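You operate a simulated robot arm through the tools that you are given. There is no shell and no other tool. Be economical: measure what you need, move in short steps, check, and stop when the job is done.

Carry out the task below with a simulated two-armed robot. There is one attempt and no reset: what you move stays moved.

Task
Pick up the steel die with the largest size on its label from the top of the test bench with one hand, pass it to the other hand and put it on the shelf under the packing table.

Only the result counts: the job must be done as asked and must still hold three seconds after the hand-in. Knocking over, shifting, dropping, spilling or breaking anything else fails it.

Robot
Two 7-joint arms with two-finger parallel grippers on one trunk, on a base that drives. Base frame: it is fixed to the floor where the robot stands at the start and does not move with it; the origin is under the middle of the robot, x ahead of it, y to its left, z up. Readings come in cm, degrees, newtons and seconds.
The left shoulder is at the start at [7, 13.3, 122.6], the right one opposite. With the tool pointing down near the work surface each hand reaches from about 10 to 64 cm from the robot's upright axis, wherever it stands, measured 20 degrees to its own side. Places, roughly: shelf under the packing table [-110, -20, 20]. Payload 1.57 kg a hand.
The TCP of each hand is the grasp point between the finger pads, 3 cm short of the fingertips. In the tool frame z runs along the fingers and y along their closing line. Largest opening 8 cm; finger width 1.7, thickness 1.2; the body of the gripper, 4 by 8.2 cm, starts 8 cm behind the TCP.
Orientation is told as [roll, pitch, yaw] about the base's x, y, z axes, in that order, counted from this pose: with the fingers straight down and closing along the base's y, the tool's x points along the base's -x, its y along +y and its z along -z.

Tools
- The arms move only by the tool send_rows. It takes "left_increments", "right_increments" or both (then of equal length, played together; a hand with none holds still); each is text: rows parted by semicolons, each of 7 numbers parted by spaces: the turn, a rotation vector about the base's x, y, z in units of 60 degrees (1.0 is 60 degrees), then the shift along the base's x, y, z in units of 500 mm (1.0 is 500 mm), then the closure in counts, from 0 (fully open) to 255 (shut). In form: wx wy wz tx ty tz gripper; .... A call has 1 to 12 rows; each row is the pose to reach, as a shift and turn from the pose commanded when the call began. A call with a number of a shift or a turn outside -1 to 1 is refused whole. A row lasts 0.2 s, in which the tool goes at most 5 cm and 8.6 degrees; a call with a longer step from one row to the next is refused whole, and so is a gripper value outside its range. A pose out of reach is approached as far as the arm can. The call stops where the force on the tool passes 40 N (or 10 N more than at its start, if that is more) or the arm is blocked; 0.2 s more then pass. Each finger travels about 15.3 cm/s and halts on what it meets, pressing with about 36 N; the grip force reading is that of the motor and also rises with nothing between the fingers. The clock runs only during rows and for 0.2 s after the last one: add rows that repeat a pose to give the fingers time. It gives the time, the measured TCP pose, the force on the tool (base axes), the opening and the grip force at its end, in the units of the frame above (readings bear some noise), with the torque about the TCP (base axes, N m) and any sound that the robot's microphone picked up, and new pictures: "pictures" is both (left out), scene, wrist or none (wrist: the cameras of the hands that moved).
- Cameras (640 x 400 px; columns grow to the right, rows downward): "scene" is now at [10.08, -2.44, 141.32]; the picture's right is [-0.44, -0.90, -0.00], its down [-0.84, 0.41, -0.36] and it looks along [0.33, -0.16, -0.93] (base axes); focal length 214 px, centre (320, 200). "left" rides on the left gripper at [7.2, 0.7, -12.2] in its tool frame; the picture's right is [-0.09, 1.00, 0.00], its down [-0.84, -0.08, -0.54] and it looks along [-0.54, -0.05, 0.84] (tool axes); focal length 238 px, centre (320, 200). "right" rides on the right gripper at [7.2, -0.7, -12.2] in its tool frame; the picture's right is [0.09, 1.00, 0.00], its down [-0.84, 0.08, -0.54] and it looks along [-0.54, 0.05, 0.84] (tool axes); focal length 238 px, centre (320, 200).
- slide_trunk(by): slides the trunk up (or, below 0, down) by that many cm; the arms and the scene camera ride with it, the base frame stays. It gives what a move gives, with no picture.
- base_move(legs): drives the robot by 1 to 6 legs, each [ahead, left, turn to the left] in cm, cm and degrees, along the robot's own axes; the way and the turn of a leg run together, so that a leg with both is an arc; at most 150 cm and 180 degrees a leg. The arms and the cameras ride along, it lands a little off, and it stops where it bumps. It gives what a move gives, and a new picture of the scene camera.
- turn_head(pan, tilt): turns the head with the scene camera to pan (to the left, within 86 degrees either way) and tilt (down, from -29 to 69), counted from straight ahead of the robot. It gives what a move gives, and a new picture of the scene camera.
- measure_at(camera, pixels): for up to 12 pixels [column, row] of the newest picture of that camera ("zoom" is the newest enlarged one), the place [x, y, z] in the base frame of the surface seen there, good to about 0.2 cm. The clock stands still meanwhile.
- zoom(camera, box): a new picture of the part [left, top, right, bottom] of that camera's present view, enlarged. The clock stands still meanwhile.
- finish_job(): hands the job in; it is judged then, once.

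Go step by step. Measure first, check grasps and placings, and put right what went wrong. The budget is 80 turns and 260 pictures, counting those below and the enlarged ones. Unless the task says otherwise, let go and move clear before handing in, and close with one line.

The tools are called as name(argument=value, ...) on one line, values as JSON. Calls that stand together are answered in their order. send_rows: Moves the arms, as the interface text tells. Its arguments: {"type":"object","properties":{"left_increments":{"type":"string"},"right_increments":{"type":"string"},"pictures":{"type":"string","enum":["both","scene","wrist","none"]}},"required":[]} The other tools are called the same way: slide_trunk (by) slides the trunk up or down; base_move (legs) drives the base; turn_head (pan, tilt) turns the head that bears the scene camera; measure_at (camera, pixels) gives the place of the surface under pixels of a picture; zoom (camera, box) takes an enlarged picture of a part of a camera's view; finish_job () hands the job in.

At the start:

```text
time_s: 0.0
left_eef_pos: [26.96, 41.98, 117.7]
left_tool_rot: [0.0, 0.0, 0.0]
left_force: [0.1, -0.7, 0.2]
left_moment: [-0.01, 0.01, 0.01]
left_grip_width: 7.99
left_finger_force: 0.0
right_eef_pos: [38.89, 1.04, 116.4]
right_tool_rot: [0.0, 0.0, 0.0]
right_force: [-0.2, 0.9, -0.1]
right_moment: [-0.01, -0.01, 0.01]
right_grip_width: 8.02
right_finger_force: 0.0
trunk travel left (down, up): [-80.0, 14.0]
robot x, y, heading: [0.08, 0.11, -0.0]
head pan, tilt: [-26.0, 68.8]
```

scene: 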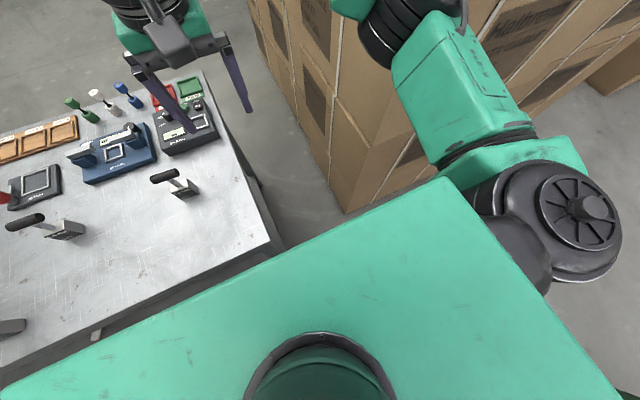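
right: 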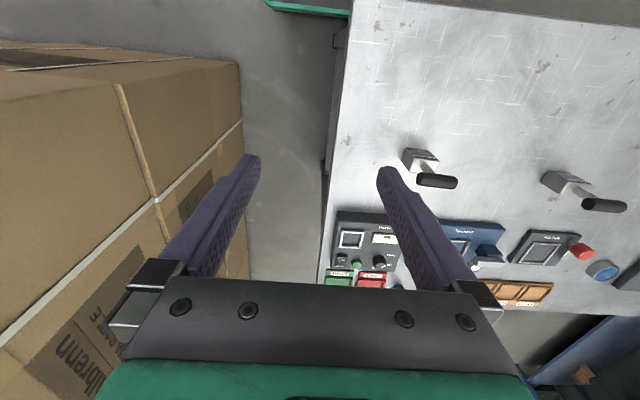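
left: 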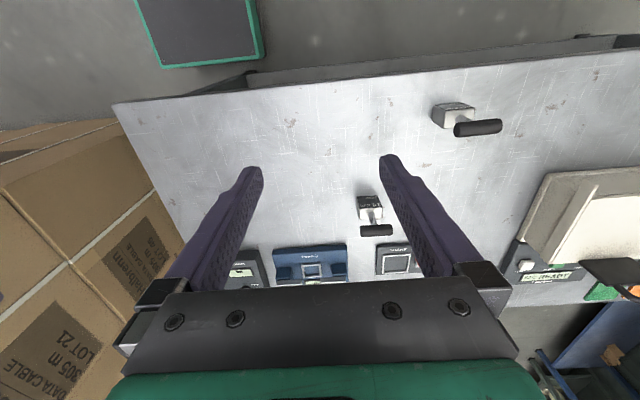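

The scene picture shows a bench to the left with steel dies with black handles near (180,185), (55,228), (10,328). I turn the head left to see the whole bench.

turn_head(pan=25, tilt=45)

zoom(camera="left", box=[340, 80, 520, 250])

zoom(camera="right", box=[390, 130, 640, 290])

```text
time_s: 1.2
left_eef_pos: [27.07, 41.94, 117.71]
left_tool_rot: [0.1, 0.1, 0.0]
left_force: [-0.1, -0.5, 0.8]
left_moment: [0.01, -0.02, 0.0]
left_grip_width: 8.0
left_finger_force: 0.1
right_eef_pos: [38.92, 0.93, 116.43]
right_tool_rot: [0.0, -0.1, 0.0]
right_force: [0.0, 0.6, -0.6]
right_moment: [0.04, -0.02, 0.0]
right_grip_width: 8.0
right_finger_force: 0.2
trunk travel left (down, up): [-80.0, 14.0]
robot x, y, heading: [0.02, -0.02, 0.0]
head pan, tilt: [25.0, 45.0]
```

scene: 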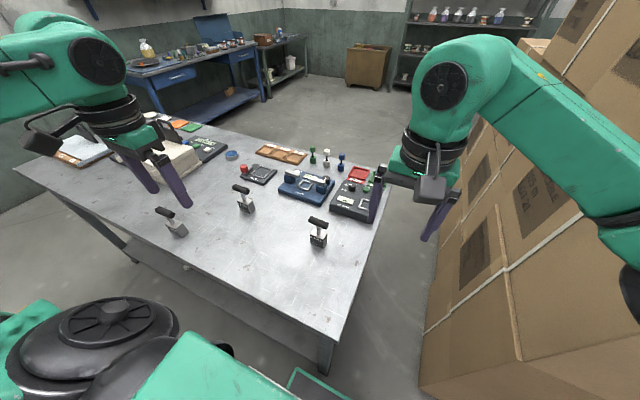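

```text
2.35 times, centred on (430, 165) of left
```

zoom: 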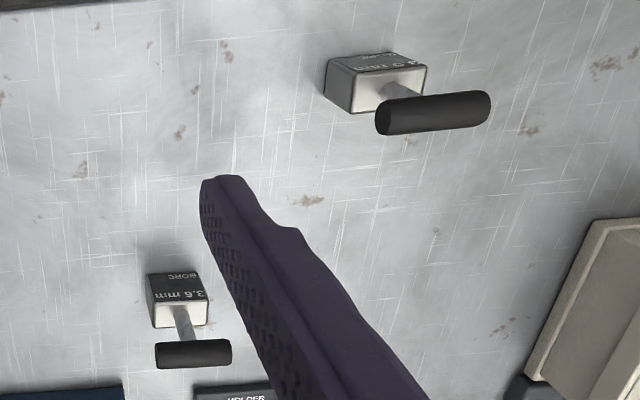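

```text
2.50 times, centred on (515, 210) of right
```

zoom: 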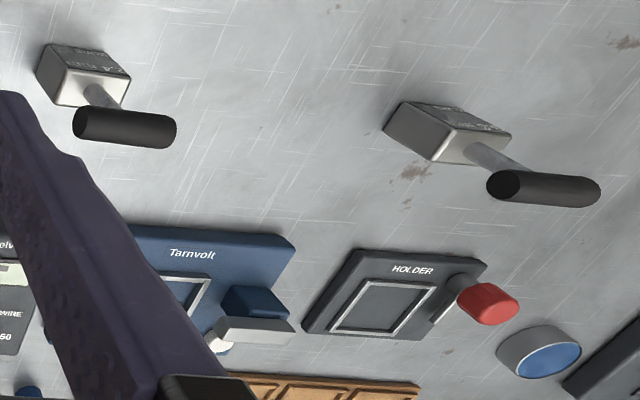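

The three dies are at (318,235), (244,200), (173,222) in the scene picture; the middle one reads 3.6 mm. I zoom on each label.

zoom(camera="scene", box=[298, 212, 338, 252])

zoom(camera="scene", box=[150, 202, 190, 242])

zoom(camera="scene", box=[225, 180, 265, 220])

zoom(camera="left", box=[430, 95, 480, 130])

zoom(camera="right", box=[400, 140, 450, 175])

measure_at(camera="scene", pixels=[[318, 242], [317, 223], [246, 208], [241, 189], [178, 230], [165, 213], [350, 220], [300, 260], [320, 345], [20, 165], [388, 170], [230, 125]])

```text
10.00 times, centred on (318, 232) of scene
```

zoom: 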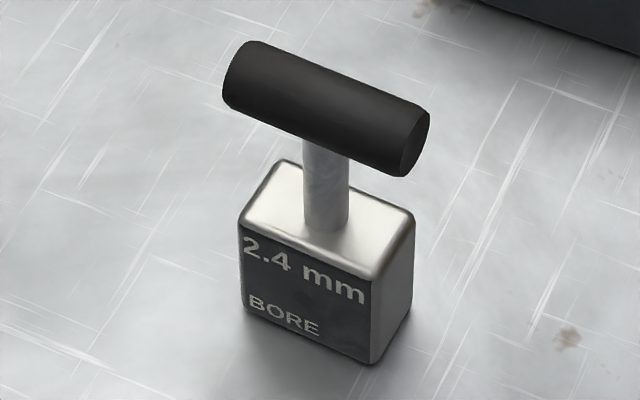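

```text
10.00 times, centred on (170, 222) of scene
```

zoom: 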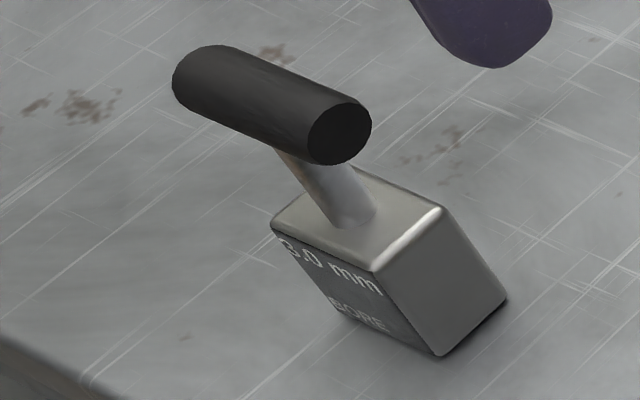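

```text
10.00 times, centred on (245, 200) of scene
```

zoom: 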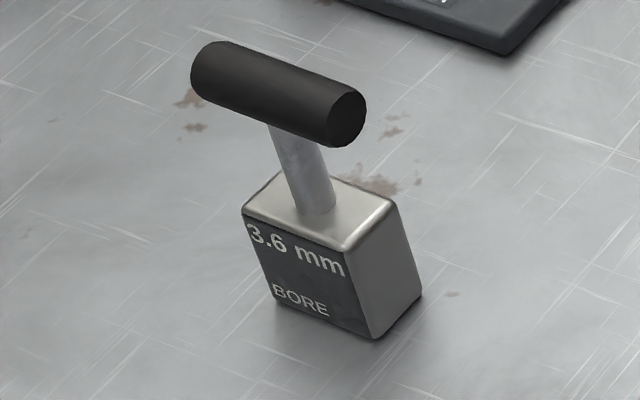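

```text
11.43 times, centred on (455, 112) of left
```

zoom: 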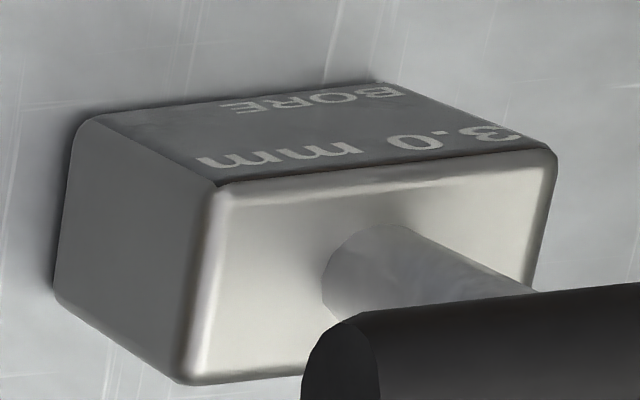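

```text
11.43 times, centred on (425, 158) of right
```

zoom: 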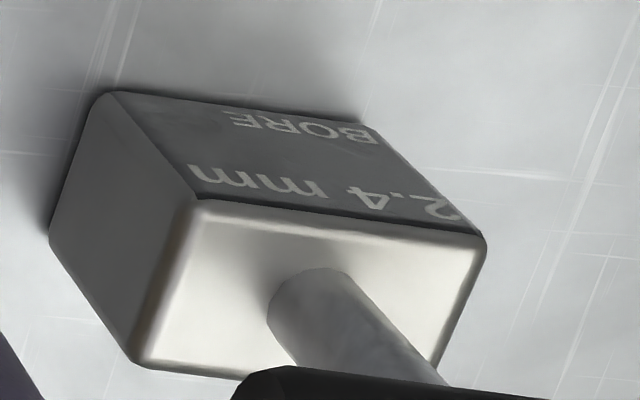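

```text
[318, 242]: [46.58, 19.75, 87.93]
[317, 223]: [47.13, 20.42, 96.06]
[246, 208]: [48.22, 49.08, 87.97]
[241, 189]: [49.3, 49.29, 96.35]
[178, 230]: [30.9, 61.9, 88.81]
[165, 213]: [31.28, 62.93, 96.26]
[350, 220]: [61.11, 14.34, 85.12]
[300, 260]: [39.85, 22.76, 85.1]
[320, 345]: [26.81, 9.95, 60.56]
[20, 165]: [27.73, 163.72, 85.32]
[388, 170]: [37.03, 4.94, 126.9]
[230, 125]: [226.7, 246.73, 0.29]
```

Labels: 2.4, 3.6 and 3.0 mm; the middle one at [48.7,49.2] is largest so far. I check the rest of the bench for a further die and get the handle's exact geometry.

zoom(camera="scene", box=[220, 140, 390, 230])

zoom(camera="scene", box=[20, 110, 240, 240])

zoom(camera="scene", box=[225, 180, 265, 220])

measure_at(camera="zoom", pixels=[[210, 50], [275, 70], [345, 95], [347, 120], [260, 215], [342, 240], [330, 180], [390, 210], [365, 330], [275, 300], [305, 180]])

```text
3.76 times, centred on (305, 185) of scene
```

zoom: 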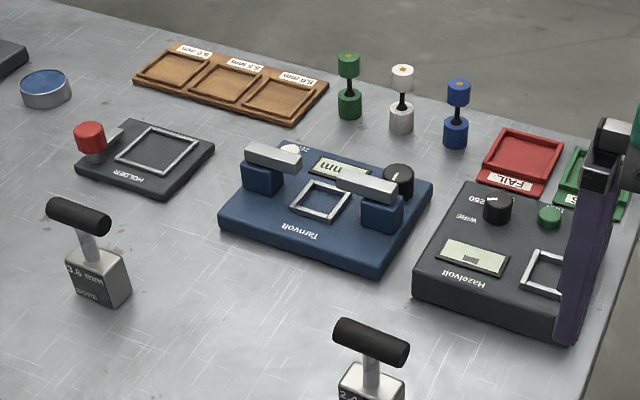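

```text
2.91 times, centred on (130, 175) of scene
```

zoom: 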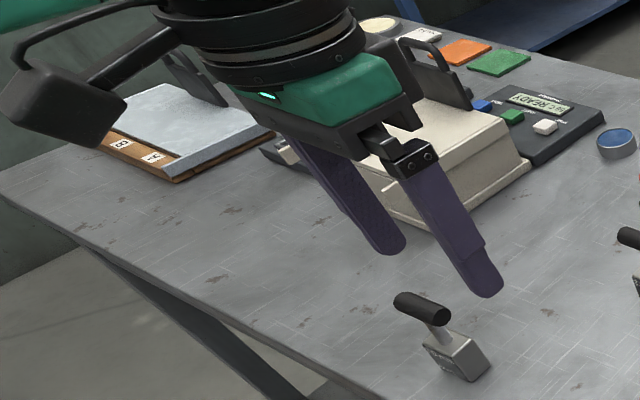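

```text
10.00 times, centred on (245, 200) of scene
```

zoom: 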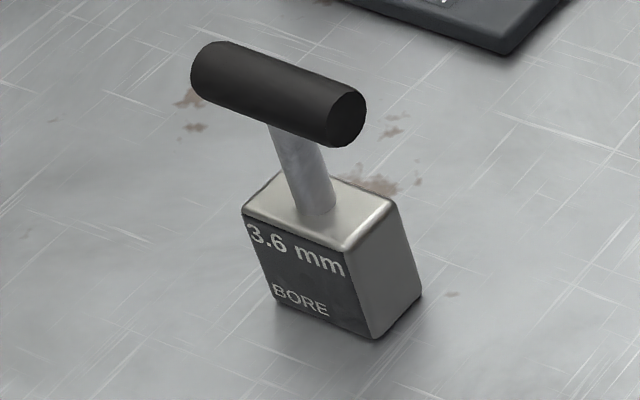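

```text
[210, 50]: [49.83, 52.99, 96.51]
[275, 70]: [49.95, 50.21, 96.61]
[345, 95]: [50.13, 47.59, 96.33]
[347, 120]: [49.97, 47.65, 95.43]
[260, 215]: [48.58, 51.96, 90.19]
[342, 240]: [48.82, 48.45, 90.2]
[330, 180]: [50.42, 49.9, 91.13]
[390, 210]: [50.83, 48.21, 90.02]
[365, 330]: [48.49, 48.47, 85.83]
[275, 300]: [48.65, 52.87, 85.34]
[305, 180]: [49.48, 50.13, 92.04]
```

The middle die (bar x≈50, y 47.6–53, z≈95.6; block z 85.1–90.3) is the target and no fourth die shows. Before grasping, I look sideways/back to learn about the packing table.

turn_head(pan=86, tilt=20)

turn_head(pan=-86, tilt=20)

```text
time_s: 2.5
left_eef_pos: [27.01, 41.92, 117.61]
left_tool_rot: [0.0, 0.0, 0.0]
left_force: [-0.6, -0.7, -0.8]
left_moment: [0.01, -0.03, 0.01]
left_grip_width: 7.97
left_finger_force: 0.1
right_eef_pos: [38.85, 1.09, 116.6]
right_tool_rot: [0.0, 0.0, 0.0]
right_force: [0.2, -0.2, 0.2]
right_moment: [-0.01, 0.02, 0.01]
right_grip_width: 7.98
right_finger_force: 0.1
trunk travel left (down, up): [-80.0, 14.0]
robot x, y, heading: [0.33, -0.08, -0.4]
head pan, tilt: [85.9, 20.0]
```

scene: 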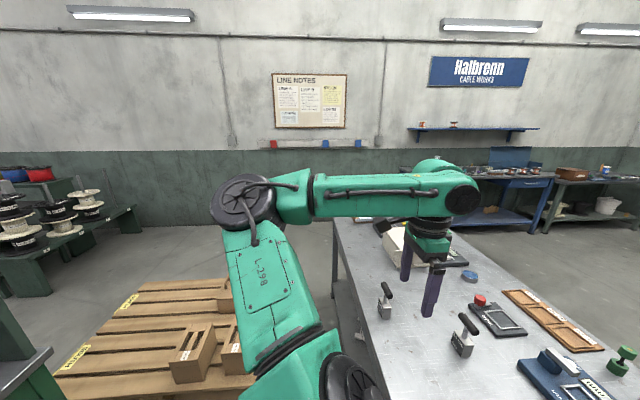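

```text
time_s: 5.1
left_eef_pos: [27.06, 41.92, 117.67]
left_tool_rot: [0.1, 0.0, 0.0]
left_force: [1.0, -0.8, -0.5]
left_moment: [-0.02, -0.03, 0.04]
left_grip_width: 7.98
left_finger_force: 0.0
right_eef_pos: [38.9, 1.03, 116.53]
right_tool_rot: [0.0, 0.0, 0.1]
right_force: [-0.1, 0.3, 0.4]
right_moment: [-0.03, -0.01, 0.03]
right_grip_width: 8.0
right_finger_force: 0.2
trunk travel left (down, up): [-80.0, 14.0]
robot x, y, heading: [-0.14, -0.08, 0.1]
head pan, tilt: [-85.9, 20.0]
```

scene: 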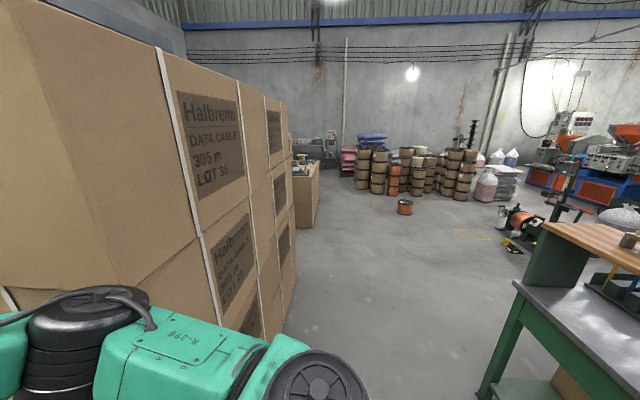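

The packing table is behind-right (580,330), a pallet sits left-behind. I measure key points and tilt down to see the table's shelf.

measure_at(camera="scene", pixels=[[518, 290], [540, 225], [490, 395], [600, 320], [500, 385], [290, 250], [230, 360], [400, 330]])

turn_head(pan=-86, tilt=50)

```text
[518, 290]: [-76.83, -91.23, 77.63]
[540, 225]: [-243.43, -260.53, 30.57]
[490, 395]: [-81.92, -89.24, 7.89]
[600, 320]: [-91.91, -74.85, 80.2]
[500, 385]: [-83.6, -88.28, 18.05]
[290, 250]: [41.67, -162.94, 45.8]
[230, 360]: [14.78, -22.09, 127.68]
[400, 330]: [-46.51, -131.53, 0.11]
```

```text
time_s: 6.0
left_eef_pos: [26.97, 42.02, 117.64]
left_tool_rot: [0.1, 0.0, 0.0]
left_force: [0.5, -0.6, -0.4]
left_moment: [0.0, 0.02, 0.02]
left_grip_width: 8.0
left_finger_force: 0.1
right_eef_pos: [38.9, 1.08, 116.47]
right_tool_rot: [0.0, 0.0, 0.0]
right_force: [-0.7, 1.1, -0.3]
right_moment: [0.02, -0.03, 0.02]
right_grip_width: 8.0
right_finger_force: 0.0
trunk travel left (down, up): [-80.0, 14.0]
robot x, y, heading: [0.2, 0.05, -0.1]
head pan, tilt: [-85.9, 50.0]
```

scene: 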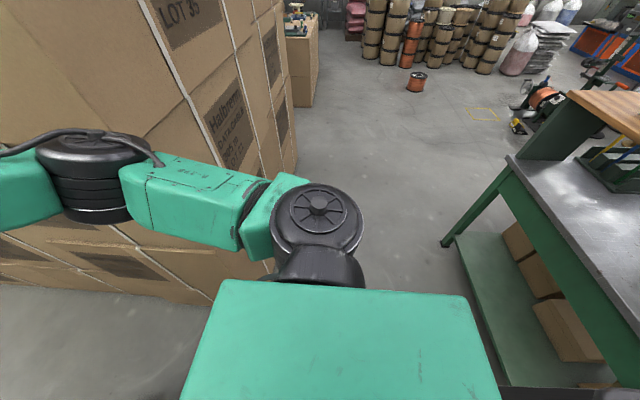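

The shelf's front strip at (490,300) is free, with boxes further back. I measure the shelf.

measure_at(camera="scene", pixels=[[460, 245], [480, 300], [500, 300], [520, 350], [500, 355], [545, 310], [512, 255], [530, 330], [500, 190], [560, 250], [620, 340], [550, 375]])

```text
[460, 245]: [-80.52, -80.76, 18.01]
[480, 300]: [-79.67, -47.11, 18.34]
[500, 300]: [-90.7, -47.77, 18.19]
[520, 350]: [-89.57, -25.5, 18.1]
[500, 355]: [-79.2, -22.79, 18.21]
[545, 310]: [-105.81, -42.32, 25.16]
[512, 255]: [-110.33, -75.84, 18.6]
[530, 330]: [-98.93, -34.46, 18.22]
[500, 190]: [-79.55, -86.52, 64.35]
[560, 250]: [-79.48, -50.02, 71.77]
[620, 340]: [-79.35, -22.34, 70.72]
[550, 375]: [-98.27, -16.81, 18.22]
```

The shelf is at z 18.2, free for x −79…−103, y −75…−17, under an apron at z≈70. The die is about 71 cm from the robot axis, so I'll strafe left; first I check the pallet's distance.

turn_head(pan=75, tilt=60)

```text
time_s: 8.5
left_eef_pos: [27.0, 41.99, 117.74]
left_tool_rot: [0.2, 0.0, 0.0]
left_force: [-0.4, 0.5, 0.2]
left_moment: [0.0, 0.03, 0.01]
left_grip_width: 8.01
left_finger_force: 0.0
right_eef_pos: [38.99, 1.04, 116.43]
right_tool_rot: [0.0, 0.0, 0.0]
right_force: [-0.1, -0.3, 0.1]
right_moment: [0.03, 0.0, -0.04]
right_grip_width: 8.0
right_finger_force: 0.0
trunk travel left (down, up): [-80.0, 14.0]
robot x, y, heading: [0.19, -0.23, 0.5]
head pan, tilt: [75.0, 60.0]
```

scene: 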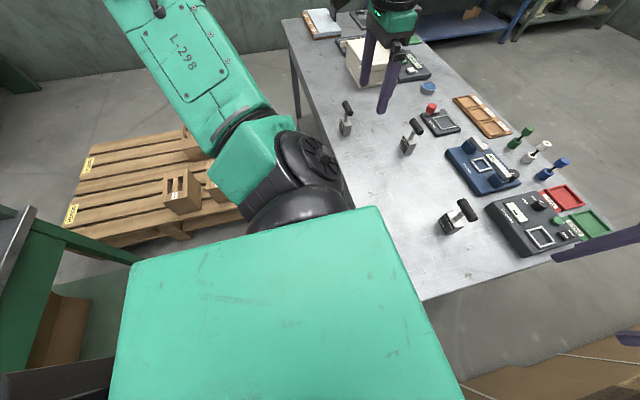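

measure_at(camera="scene", pixels=[[180, 225], [210, 222], [120, 262], [70, 238], [240, 205], [318, 130], [345, 190], [420, 300], [408, 255], [300, 110], [50, 228], [300, 40]])

```text
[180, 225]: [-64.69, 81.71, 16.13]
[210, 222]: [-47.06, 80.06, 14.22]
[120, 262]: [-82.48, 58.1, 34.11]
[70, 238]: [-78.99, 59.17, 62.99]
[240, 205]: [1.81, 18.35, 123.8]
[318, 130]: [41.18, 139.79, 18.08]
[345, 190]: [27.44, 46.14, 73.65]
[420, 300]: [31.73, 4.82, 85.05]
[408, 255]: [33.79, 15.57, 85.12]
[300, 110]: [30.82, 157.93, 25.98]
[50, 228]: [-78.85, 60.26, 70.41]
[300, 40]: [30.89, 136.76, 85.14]
```

The pallet's near edge is at y≈80, bench edge x≈30; a 22 cm strafe is safe. I strafe left and look at the die.

base_move(legs=[[0, 22, 0]])

turn_head(pan=20, tilt=50)

```text
time_s: 10.2
left_eef_pos: [27.46, 63.12, 117.75]
left_tool_rot: [0.1, 0.0, -0.6]
left_force: [0.5, -0.3, 0.0]
left_moment: [0.03, -0.01, 0.02]
left_grip_width: 8.02
left_finger_force: 0.0
right_eef_pos: [39.1, 22.16, 116.52]
right_tool_rot: [0.1, -0.1, -0.6]
right_force: [0.6, -1.0, -0.2]
right_moment: [0.04, 0.02, 0.01]
right_grip_width: 8.02
right_finger_force: 0.1
trunk travel left (down, up): [-80.0, 14.0]
robot x, y, heading: [-0.28, 21.83, -0.6]
head pan, tilt: [75.0, 60.0]
```

scene: 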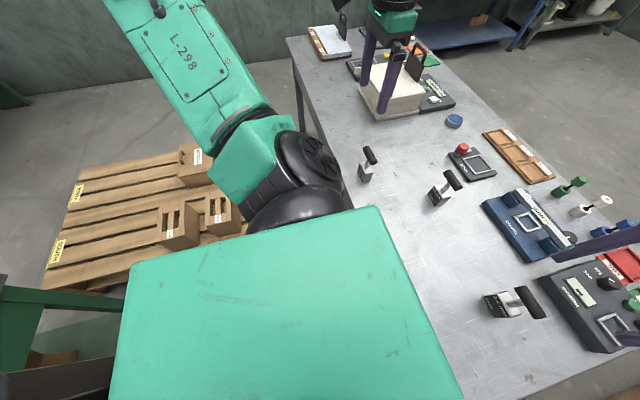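

```text
time_s: 11.4
left_eef_pos: [27.56, 63.36, 117.66]
left_tool_rot: [0.2, 0.1, -0.6]
left_force: [-0.3, -0.4, -0.1]
left_moment: [-0.01, 0.0, -0.05]
left_grip_width: 8.0
left_finger_force: 0.0
right_eef_pos: [39.02, 22.4, 116.45]
right_tool_rot: [0.0, -0.1, -0.6]
right_force: [-0.8, 0.9, 0.6]
right_moment: [0.0, -0.02, 0.02]
right_grip_width: 8.01
right_finger_force: 0.0
trunk travel left (down, up): [-80.0, 14.0]
robot x, y, heading: [0.09, 21.93, -0.5]
head pan, tilt: [20.0, 50.0]
```

scene: 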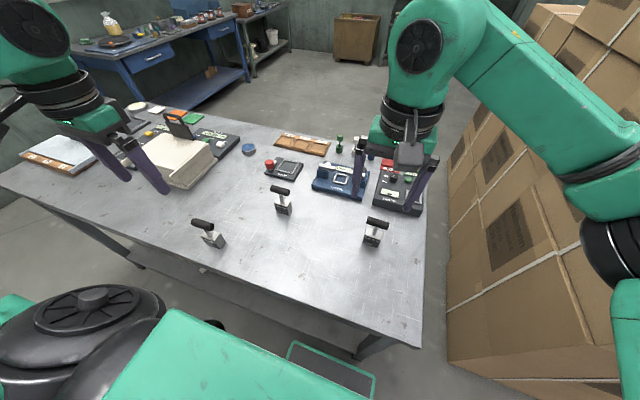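

Clear view; the die is at (283,200). I measure it anew and start swinging the left hand over it, yawing towards −90 (closing along x, camera to +y).

zoom(camera="scene", box=[263, 180, 303, 220])

measure_at(camera="zoom", pixels=[[320, 110], [220, 100], [300, 150], [320, 180], [200, 110], [390, 130], [300, 280]])

send_rows(left_increments="0 0 -0.125 0.05 -0.03 -0.01 0;0 0 -0.25 0.1 -0.06 -0.02 0;0 0 -0.375 0.15 -0.09 -0.03 0;0 0 -0.5 0.2 -0.12 -0.04 0;0 0 -0.625 0.25 -0.15 -0.05 0;0 0 -0.75 0.3 -0.18 -0.06 0;0 0 -0.875 0.36 -0.21 -0.07 0;0 0 -1 0.4 -0.24 -0.08 0;0 0 -1 0.4 -0.24 -0.08 0", pictures="none")

```text
10.00 times, centred on (283, 200) of scene
```

zoom: 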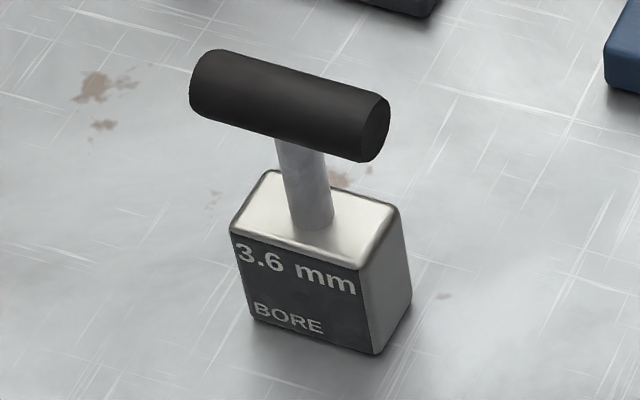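

```text
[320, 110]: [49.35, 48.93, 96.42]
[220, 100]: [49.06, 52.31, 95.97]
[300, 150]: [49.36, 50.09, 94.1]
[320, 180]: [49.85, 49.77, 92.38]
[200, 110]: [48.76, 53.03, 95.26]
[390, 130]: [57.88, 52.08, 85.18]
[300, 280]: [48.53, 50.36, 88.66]
```

```text
time_s: 13.4
left_eef_pos: [47.72, 51.52, 113.34]
left_tool_rot: [0.1, -0.1, -60.7]
left_force: [0.0, -0.6, 0.8]
left_moment: [0.0, -0.03, 0.0]
left_grip_width: 8.0
left_finger_force: 0.0
right_eef_pos: [38.96, 22.46, 116.43]
right_tool_rot: [0.0, 0.0, -0.6]
right_force: [0.7, -0.3, 0.2]
right_moment: [-0.01, -0.01, 0.03]
right_grip_width: 8.0
right_finger_force: 0.1
trunk travel left (down, up): [-80.0, 14.0]
robot x, y, heading: [0.53, 21.75, -0.7]
head pan, tilt: [20.0, 50.0]
```

The left hand is at [47.7,51.5,113.3], yaw −60.7. I finish the yaw, move over the bar centre [50.1,50.3] and down to z 103.

send_rows(left_increments="0 0 -0.13 0.012 -0.006 -0.05 0;0 0 -0.26 0.024 -0.012 -0.1 0;0 0 -0.39 0.036 -0.018 -0.15 0;0 0 -0.488 0.048 -0.024 -0.2 0;0 0 -0.488 0.048 -0.024 -0.2 0")

```text
time_s: 14.6
left_eef_pos: [50.02, 50.19, 103.58]
left_tool_rot: [0.1, 0.0, -90.1]
left_force: [-0.8, 0.3, 0.8]
left_moment: [0.0, 0.01, 0.02]
left_grip_width: 8.0
left_finger_force: 0.1
right_eef_pos: [39.04, 22.36, 116.41]
right_tool_rot: [-0.1, 0.0, -0.6]
right_force: [-0.2, -0.2, 0.4]
right_moment: [0.01, 0.0, -0.05]
right_grip_width: 8.0
right_finger_force: 0.1
trunk travel left (down, up): [-80.0, 14.0]
robot x, y, heading: [0.2, 21.43, -0.4]
head pan, tilt: [20.0, 50.0]
```

scene: 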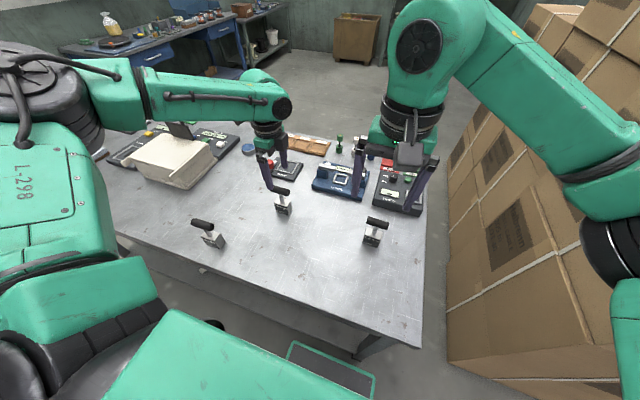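
left: 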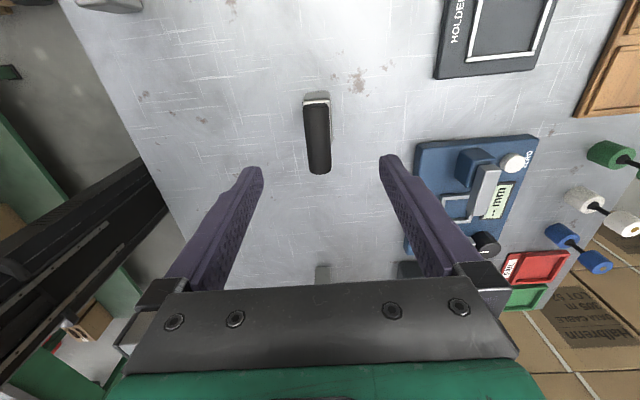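

The bar (317,135) lies centred between the left fingers. I descend to z≈95.5 and close.

send_rows(left_increments="0 0 0 0 0 -0.06 0;0 0 0 0 0 -0.12 0;0 0 0 0 0 -0.16 0;0 0 0 0 0 -0.16 0;0 0 0 0 0 -0.16 255;0 0 0 0 0 -0.16 255;0 0 0 0 0 -0.16 255")

```text
time_s: 16.2
left_eef_pos: [49.69, 50.25, 95.63]
left_tool_rot: [0.1, 0.0, -90.0]
left_force: [-1.2, -0.9, 7.7]
left_moment: [0.04, 0.01, 0.24]
left_grip_width: 1.89
left_finger_force: 32.9
right_eef_pos: [39.04, 22.36, 116.58]
right_tool_rot: [0.0, 0.0, -0.7]
right_force: [0.5, -1.1, -0.1]
right_moment: [-0.01, 0.05, 0.0]
right_grip_width: 7.98
right_finger_force: 0.1
trunk travel left (down, up): [-80.0, 14.0]
robot x, y, heading: [0.28, 21.82, -0.5]
head pan, tilt: [20.0, 50.0]
```

scene: 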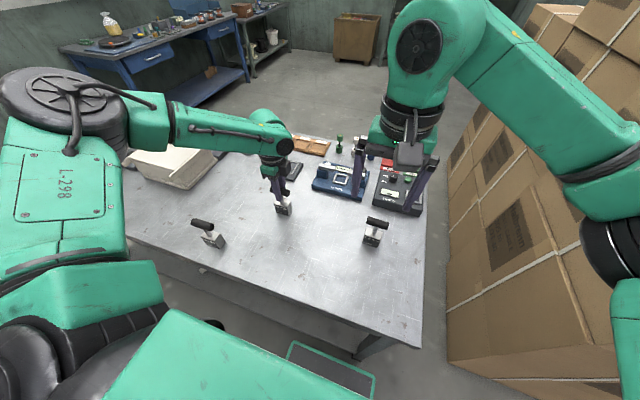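
left: 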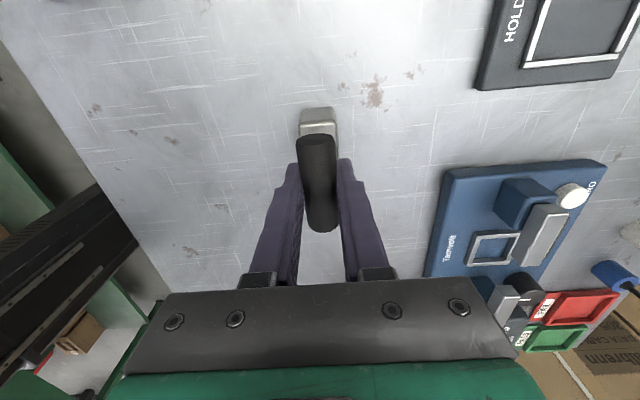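

The bar is gripped (1.89 cm, 33 N). I lift straight up 14 cm while the right hand backs off and pitches to −45°.

send_rows(left_increments="0 0 0 0 0 0.03 255;0 0 0 0 0 0.08 255;0 0 0 0 0 0.14 255;0 0 0 0 0 0.2 255;0 0 0 0 0 0.26 255;0 0 0 0 0 0.32 255;0 0 0 0 0 0.36 255;0 0 0 0 0 0.36 255", right_increments="0 -0.12 0 -0.04 -0.02 0 0;0 -0.24 0 -0.08 -0.04 0 0;0 -0.36 0 -0.12 -0.06 0 0;0 -0.48 0 -0.16 -0.08 0 0;0 -0.6 0 -0.2 -0.1 0 0;0 -0.7 0 -0.22 -0.12 0.01 0;0 -0.75 0 -0.22 -0.12 0.02 0;0 -0.75 0 -0.22 -0.12 0.02 0", pictures="both")

```text
time_s: 17.6
left_eef_pos: [49.74, 50.29, 110.65]
left_tool_rot: [0.0, 0.0, -89.9]
left_force: [-0.3, -0.5, -5.4]
left_moment: [0.01, -0.02, 0.0]
left_grip_width: 2.15
left_finger_force: 34.7
right_eef_pos: [28.62, 16.76, 117.26]
right_tool_rot: [1.3, -40.6, -2.3]
right_force: [7.5, -1.4, -1.4]
right_moment: [0.09, 0.05, 0.28]
right_grip_width: 8.0
right_finger_force: 0.1
trunk travel left (down, up): [-80.0, 14.0]
robot x, y, heading: [0.28, 21.61, -0.2]
head pan, tilt: [20.0, 50.0]
stopped in row 6 (right hand): the force on the tool passed its limit at 79 N (the readings are from after the stop); the commanded pose is now the measured one
```

scene: 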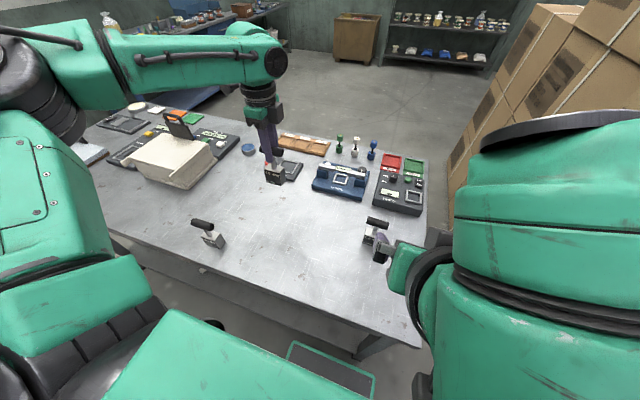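
right: 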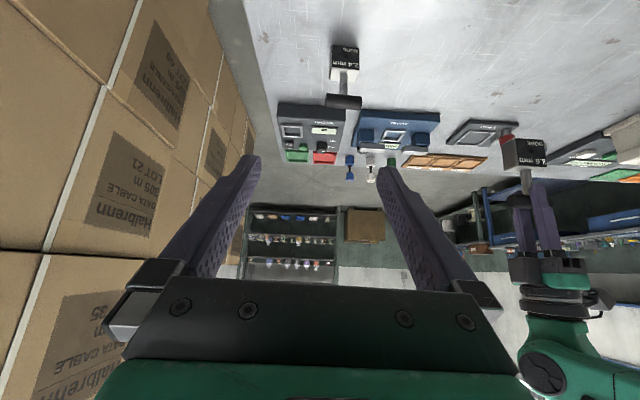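
left: 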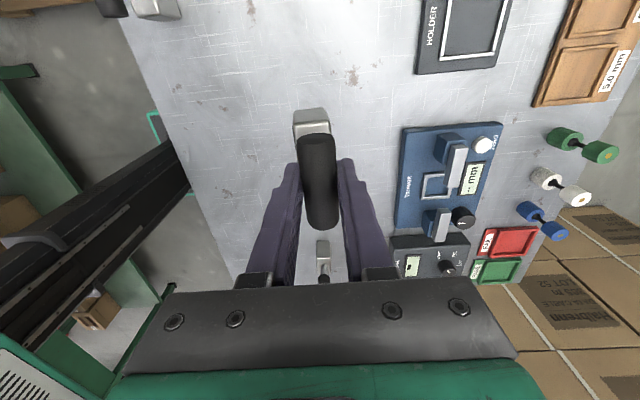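

The die is lifted; the right hand was stopped by a 79 N contact near [28.6,16.8,117], probably its wrist against the robot's own body. I check the elbow's distance from the cartons and move the right hand forward again.

measure_at(camera="scene", pixels=[[480, 100], [560, 130], [470, 180], [520, 80], [620, 120], [430, 300], [405, 270], [620, 300]])

turn_head(pan=-40, tilt=50)

```text
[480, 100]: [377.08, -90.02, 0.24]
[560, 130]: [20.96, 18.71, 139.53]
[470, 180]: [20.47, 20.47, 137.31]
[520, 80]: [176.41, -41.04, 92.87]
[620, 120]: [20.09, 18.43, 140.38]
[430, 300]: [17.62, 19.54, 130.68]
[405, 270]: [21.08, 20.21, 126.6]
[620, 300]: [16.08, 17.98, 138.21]
```

```text
time_s: 18.9
left_eef_pos: [50.0, 50.42, 110.77]
left_tool_rot: [0.0, -0.2, -89.9]
left_force: [0.5, -0.1, -5.3]
left_moment: [0.02, -0.01, -0.01]
left_grip_width: 2.14
left_finger_force: 34.6
right_eef_pos: [28.69, 16.71, 117.2]
right_tool_rot: [1.3, -40.7, -2.3]
right_force: [16.0, -0.7, -1.1]
right_moment: [0.05, 0.48, 0.12]
right_grip_width: 7.99
right_finger_force: 0.2
trunk travel left (down, up): [-80.0, 14.0]
robot x, y, heading: [0.07, 21.98, -0.5]
head pan, tilt: [-40.0, 50.0]
```

scene: 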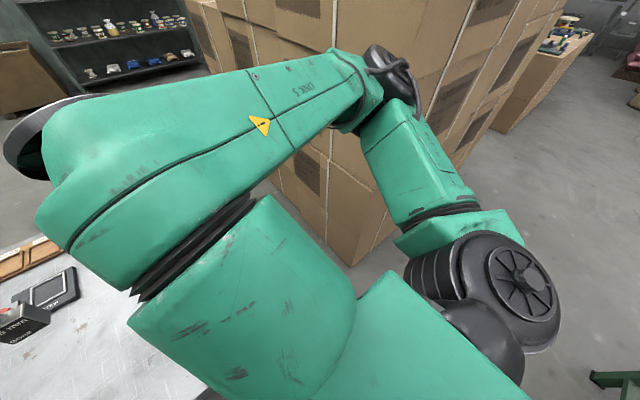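

The right forearm is pressed against the head/torso, not the cartons. I bring it forward and right-wards, lower, and check elbow clearance.

measure_at(camera="scene", pixels=[[385, 75], [415, 100], [430, 60], [420, 30], [360, 200], [340, 20]])

send_rows(right_increments="0 0 0 0.06 -0.01 -0.02 0;0 0 0 0.12 -0.02 -0.04 0;0 0 0 0.18 -0.03 -0.07 0;0 0 0 0.22 -0.04 -0.1 0;0 0 0 0.22 -0.04 -0.1 0", pictures="scene")

```text
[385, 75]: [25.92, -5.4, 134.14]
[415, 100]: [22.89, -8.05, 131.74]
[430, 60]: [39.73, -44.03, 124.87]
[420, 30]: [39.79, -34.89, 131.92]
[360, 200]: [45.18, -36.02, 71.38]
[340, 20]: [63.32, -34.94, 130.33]
```

```text
time_s: 20.1
left_eef_pos: [50.01, 50.38, 110.75]
left_tool_rot: [0.1, -0.1, -89.9]
left_force: [-0.3, 1.1, -5.4]
left_moment: [0.04, 0.0, -0.01]
left_grip_width: 2.14
left_finger_force: 34.5
right_eef_pos: [39.88, 14.82, 112.04]
right_tool_rot: [1.2, -40.6, -2.3]
right_force: [-0.2, -0.2, 0.4]
right_moment: [-0.02, -0.02, -0.01]
right_grip_width: 7.99
right_finger_force: 0.0
trunk travel left (down, up): [-80.0, 14.0]
robot x, y, heading: [-0.04, 21.77, -0.6]
head pan, tilt: [-40.0, 50.0]
```

scene: 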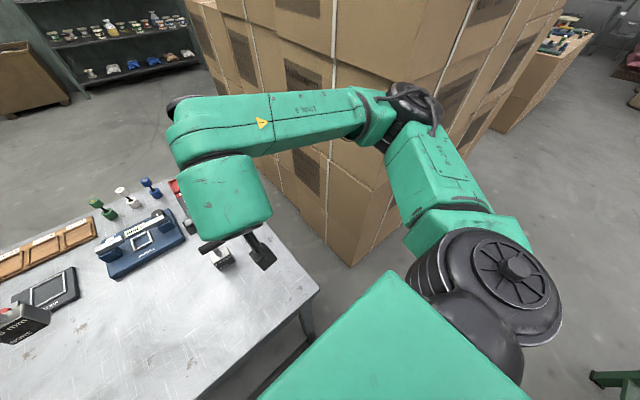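

Right arm is free now, clear of the cartons. I bring the die to the handover place (bar [54,26.5,117]) with the left hand and look ahead.

send_rows(left_increments="0 0 0 0.02 -0.04 0.04 255;0 0 0 0.03 -0.12 0.08 255;0 0 0 0.05 -0.2 0.12 255;0 0 0 0.07 -0.28 0.13 255;0 0 0 0.08 -0.36 0.13 255;0 0 0 0.08 -0.44 0.13 255;0 0 0 0.08 -0.478 0.13 255;0 0 0 0.08 -0.478 0.13 255", pictures="none")

turn_head(pan=0, tilt=40)

```text
time_s: 21.9
left_eef_pos: [48.76, 31.98, 115.93]
left_tool_rot: [0.2, 0.0, -89.9]
left_force: [0.8, -0.3, -6.2]
left_moment: [-0.01, -0.05, -0.03]
left_grip_width: 2.16
left_finger_force: 34.4
left hand out of reach, approached as far as the arm can: row 4, 5, 6, 7, 8
right_eef_pos: [39.97, 14.6, 112.08]
right_tool_rot: [1.4, -40.8, -2.2]
right_force: [-0.5, -0.6, 0.1]
right_moment: [-0.01, -0.03, 0.04]
right_grip_width: 8.01
right_finger_force: 0.0
trunk travel left (down, up): [-80.0, 14.0]
robot x, y, heading: [0.08, 21.52, -0.5]
head pan, tilt: [-40.0, 50.0]
```

```text
time_s: 23.0
left_eef_pos: [48.9, 32.14, 115.77]
left_tool_rot: [0.1, -0.2, -90.0]
left_force: [0.0, -0.6, -6.5]
left_moment: [0.01, -0.06, 0.04]
left_grip_width: 2.13
left_finger_force: 34.6
right_eef_pos: [39.91, 14.74, 112.09]
right_tool_rot: [1.3, -40.8, -2.3]
right_force: [-0.1, -0.5, -1.3]
right_moment: [0.02, 0.0, 0.0]
right_grip_width: 8.0
right_finger_force: 0.1
trunk travel left (down, up): [-80.0, 14.0]
robot x, y, heading: [0.31, 21.65, -0.6]
head pan, tilt: [0.0, 40.0]
```

scene: 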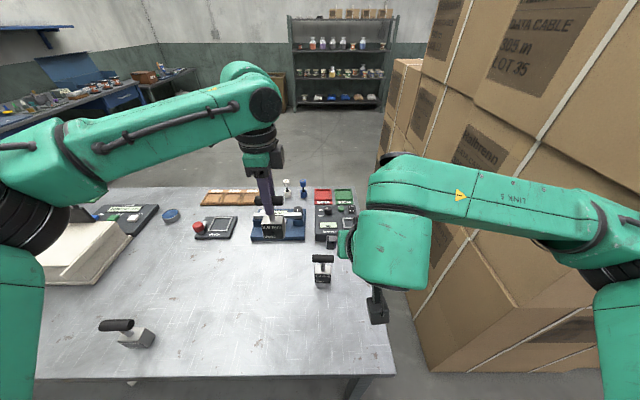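

The left hand could only reach [48.9,32.1,115.8], which is good enough for the handover. I measure the block in its present place.

zoom(camera="scene", box=[240, 190, 300, 250])

measure_at(camera="zoom", pixels=[[320, 270], [240, 330], [240, 270], [350, 320], [300, 330], [295, 210], [300, 240]])

```text
6.67 times, centred on (270, 220) of scene
```

zoom: 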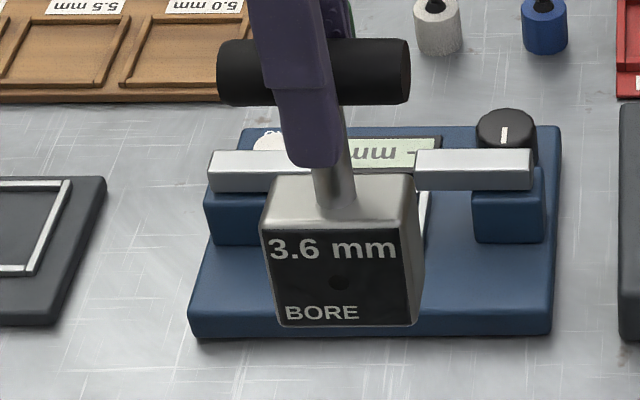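

```text
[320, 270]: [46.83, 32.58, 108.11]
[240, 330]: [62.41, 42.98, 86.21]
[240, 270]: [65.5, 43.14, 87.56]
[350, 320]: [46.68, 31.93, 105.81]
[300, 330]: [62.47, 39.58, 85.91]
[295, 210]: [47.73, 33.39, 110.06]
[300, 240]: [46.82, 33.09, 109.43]
```

Block faces: x 46.8–50, y 30.7–33.9, z 105.4–110.3. The right hand goes to a pre-grasp 10 cm back along its 45° axis, at [40.5,32.3,115.8].

send_rows(right_increments="-0.005 -0.03 0.01 0 0.06 0.04 0;-0.01 -0.05 0.02 0 0.14 0.07 0;-0.015 -0.073 0.025 0.005 0.22 0.074 0;-0.015 -0.073 0.025 0.012 0.3 0.074 0;-0.015 -0.073 0.025 0.012 0.352 0.074 0;-0.015 -0.073 0.025 0.012 0.352 0.074 0", pictures="both")

```text
time_s: 24.4
left_eef_pos: [48.96, 32.02, 115.71]
left_tool_rot: [0.1, 0.1, -89.9]
left_force: [-0.2, 0.6, -5.9]
left_moment: [0.02, -0.06, -0.03]
left_grip_width: 2.13
left_finger_force: 34.7
right_eef_pos: [40.39, 32.37, 115.81]
right_tool_rot: [0.3, -45.2, 0.1]
right_force: [0.2, -0.7, -0.4]
right_moment: [-0.03, 0.04, -0.02]
right_grip_width: 7.99
right_finger_force: 0.0
trunk travel left (down, up): [-80.0, 14.0]
robot x, y, heading: [0.03, 21.55, -0.7]
head pan, tilt: [0.0, 40.0]
```

scene: 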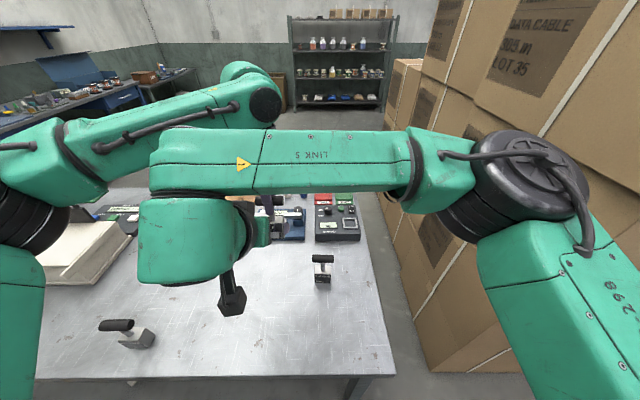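
right: 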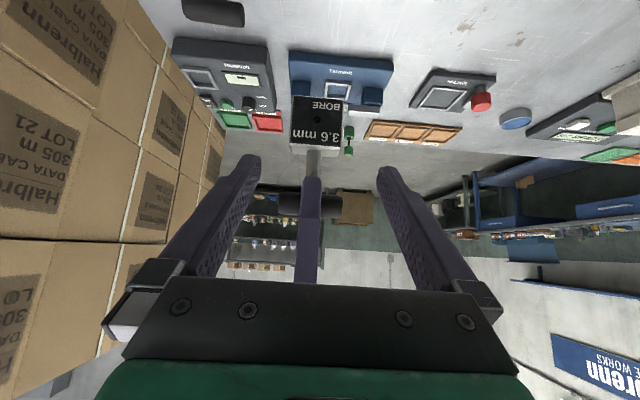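

The block (318,120 in the right view) is centred between the right fingers. I check the depth of the right forearm versus the left wrist before advancing.

measure_at(camera="scene", pixels=[[200, 160], [210, 130], [250, 130], [260, 100], [180, 240], [255, 232], [300, 132], [160, 128]])

```text
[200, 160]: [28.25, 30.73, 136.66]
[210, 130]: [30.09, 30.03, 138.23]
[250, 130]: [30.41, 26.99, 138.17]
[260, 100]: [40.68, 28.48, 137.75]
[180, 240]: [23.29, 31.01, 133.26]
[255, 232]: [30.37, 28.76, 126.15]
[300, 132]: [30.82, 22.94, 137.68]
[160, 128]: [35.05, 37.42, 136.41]
```

The forearm front (x≈35) would come near the left wrist (x≈41–44), so I advance while pitching to −55°, which keeps the forearm lower and further back.

send_rows(right_increments="0 -0.06 0 0.02 0 -0.04 0;0 -0.12 0 0.05 -0.002 -0.08 0;0 -0.16 0 0.09 -0.002 -0.11 0;0 -0.165 0 0.12 -0.002 -0.13 0;0 -0.165 0 0.148 -0.002 -0.15 0;0 -0.165 0 0.148 -0.002 -0.15 0", pictures="both")

```text
time_s: 25.8
left_eef_pos: [48.88, 32.09, 115.72]
left_tool_rot: [0.1, -0.1, -90.0]
left_force: [0.2, 0.4, -5.5]
left_moment: [-0.01, -0.05, -0.02]
left_grip_width: 2.15
left_finger_force: 34.4
right_eef_pos: [47.81, 32.33, 108.29]
right_tool_rot: [0.2, -54.9, 0.1]
right_force: [0.1, -0.3, -0.1]
right_moment: [0.01, -0.02, 0.01]
right_grip_width: 8.02
right_finger_force: 0.1
trunk travel left (down, up): [-80.0, 14.0]
robot x, y, heading: [-0.16, 21.9, -0.7]
head pan, tilt: [0.0, 40.0]
```

scene: 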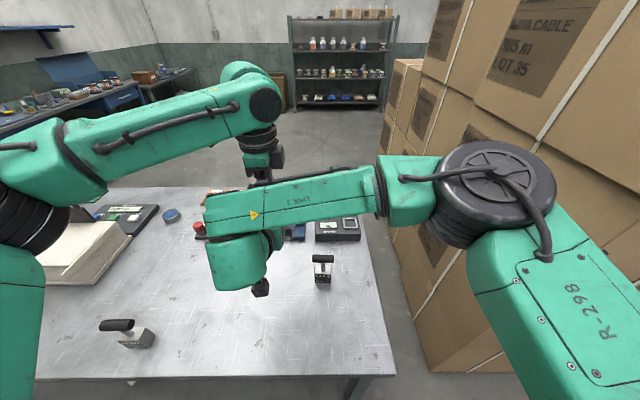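
right: 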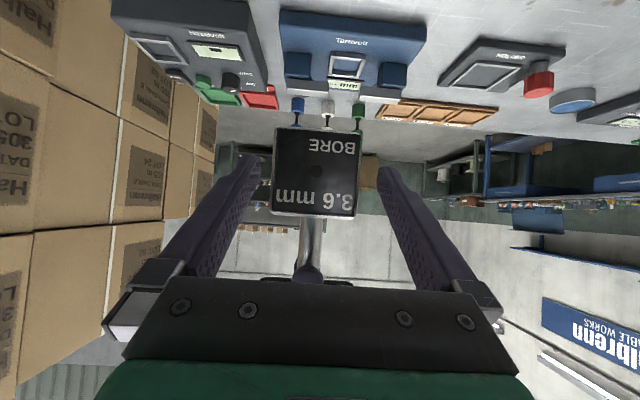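

The block sits between the right fingers (270–360 columns). I close the right hand.

send_rows(right_increments="0 0 0 0 0 0 255;0 0 0 0 0 0 255;0 0 0 0 0 0 255;0 0 0 0 0 0 255", pictures="wrist")

```text
time_s: 26.8
left_eef_pos: [48.87, 32.16, 115.75]
left_tool_rot: [0.1, 0.1, -89.7]
left_force: [2.2, 23.7, -4.2]
left_moment: [0.92, -0.13, -0.1]
left_grip_width: 2.17
left_finger_force: 34.7
right_eef_pos: [47.86, 32.26, 108.3]
right_tool_rot: [0.1, -54.9, -0.1]
right_force: [-2.9, -22.6, -0.3]
right_moment: [0.84, -0.03, -0.15]
right_grip_width: 4.95
right_finger_force: 36.5
trunk travel left (down, up): [-80.0, 14.0]
robot x, y, heading: [-0.08, 21.9, -0.5]
head pan, tilt: [0.0, 40.0]
```

right: 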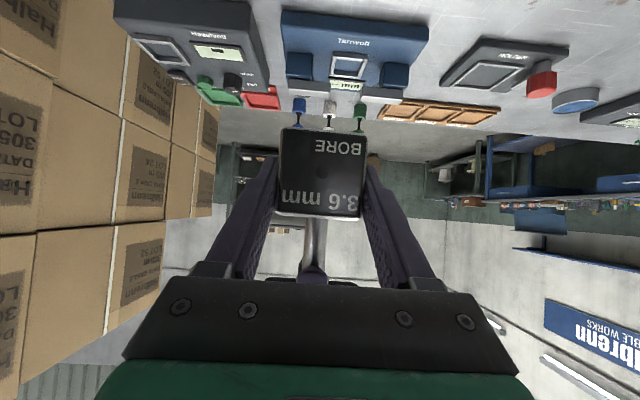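

The right hand holds the block (4.95 cm, 36 N). I open the left hand partly without moving it.

send_rows(left_increments="0 0 0 0 0 0 60;0 0 0 0 0 0 60;0 0 0 0 0 0 60", pictures="wrist")

```text
time_s: 27.6
left_eef_pos: [48.76, 32.03, 115.66]
left_tool_rot: [0.1, -0.1, -90.0]
left_force: [0.3, 0.5, 0.8]
left_moment: [-0.01, 0.01, -0.02]
left_grip_width: 6.1
left_finger_force: 0.1
right_eef_pos: [47.75, 32.45, 108.28]
right_tool_rot: [0.2, -54.9, 0.1]
right_force: [-0.3, 0.7, 0.3]
right_moment: [-0.02, 0.02, -0.01]
right_grip_width: 4.98
right_finger_force: 36.1
trunk travel left (down, up): [-80.0, 14.0]
robot x, y, heading: [0.21, 21.87, -0.3]
head pan, tilt: [0.0, 40.0]
```

left: 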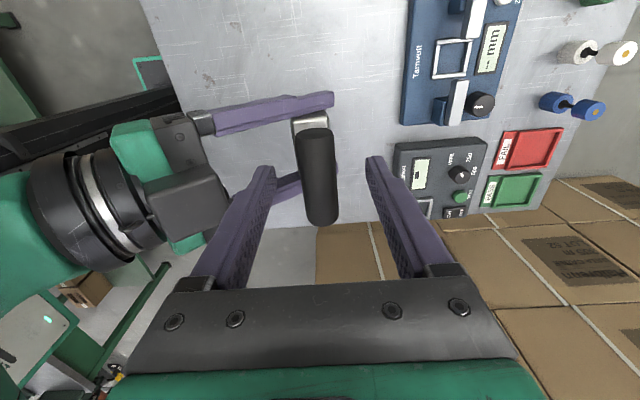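

Left fingers are clear of the bar (318,180), the die stays in the right hand. I make a small test retreat of the left hand along +y and +z.

send_rows(left_increments="0 0 0 0 0.02 0.02 60", pictures="none")

```text
time_s: 28.0
left_eef_pos: [48.8, 33.21, 116.66]
left_tool_rot: [0.1, 0.0, -89.8]
left_force: [-0.9, 0.5, -0.6]
left_moment: [0.01, -0.01, 0.0]
left_grip_width: 6.11
left_finger_force: 0.0
right_eef_pos: [47.68, 32.37, 108.37]
right_tool_rot: [0.0, -55.0, 0.1]
right_force: [-0.1, -0.3, 0.1]
right_moment: [0.02, 0.03, -0.02]
right_grip_width: 4.99
right_finger_force: 36.5
trunk travel left (down, up): [-80.0, 14.0]
robot x, y, heading: [0.38, 21.75, -0.6]
head pan, tilt: [0.0, 40.0]
```

The left moves from its true pose. I slide it clear along +y and up.

send_rows(left_increments="0 0 0 0 0.06 0.02 60;0 0 0 0 0.14 0.03 60;0 0 0 0 0.22 0.03 60;0 0 0 -0.03 0.3 0.03 60;0 0 0 -0.08 0.38 0.03 60;0 0 0 -0.13 0.4 0.03 60;0 0 0 -0.18 0.4 0.03 0;0 0 0 -0.18 0.4 0.03 0", pictures="both")

```text
time_s: 29.8
left_eef_pos: [39.51, 53.55, 117.82]
left_tool_rot: [0.0, 0.0, -89.9]
left_force: [0.3, -1.0, 0.1]
left_moment: [0.01, 0.0, 0.02]
left_grip_width: 8.02
left_finger_force: 0.0
right_eef_pos: [47.77, 32.37, 108.34]
right_tool_rot: [0.1, -55.0, 0.1]
right_force: [1.0, 0.2, 0.4]
right_moment: [-0.03, 0.05, 0.0]
right_grip_width: 4.99
right_finger_force: 36.1
trunk travel left (down, up): [-80.0, 14.0]
robot x, y, heading: [-0.02, 21.24, -0.5]
head pan, tilt: [0.0, 40.0]
```

scene: 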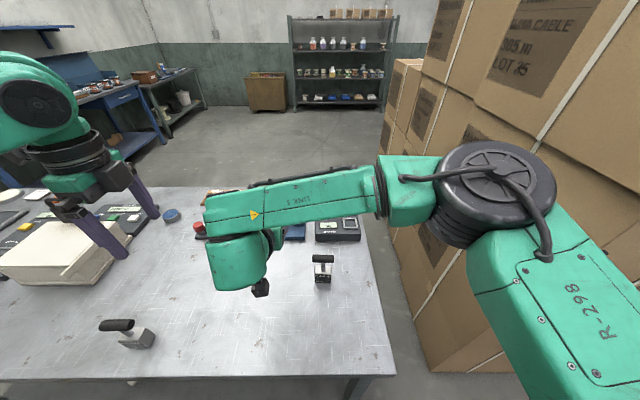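
left: 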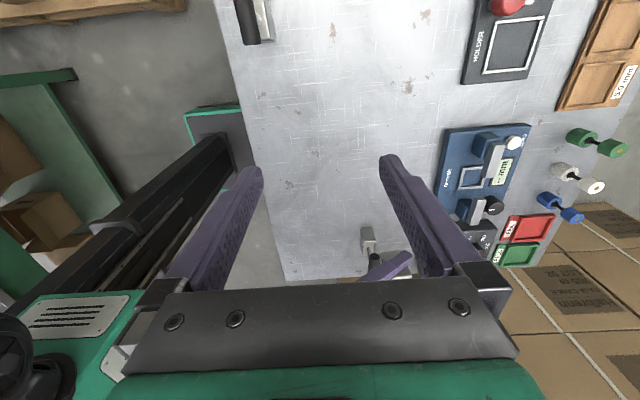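

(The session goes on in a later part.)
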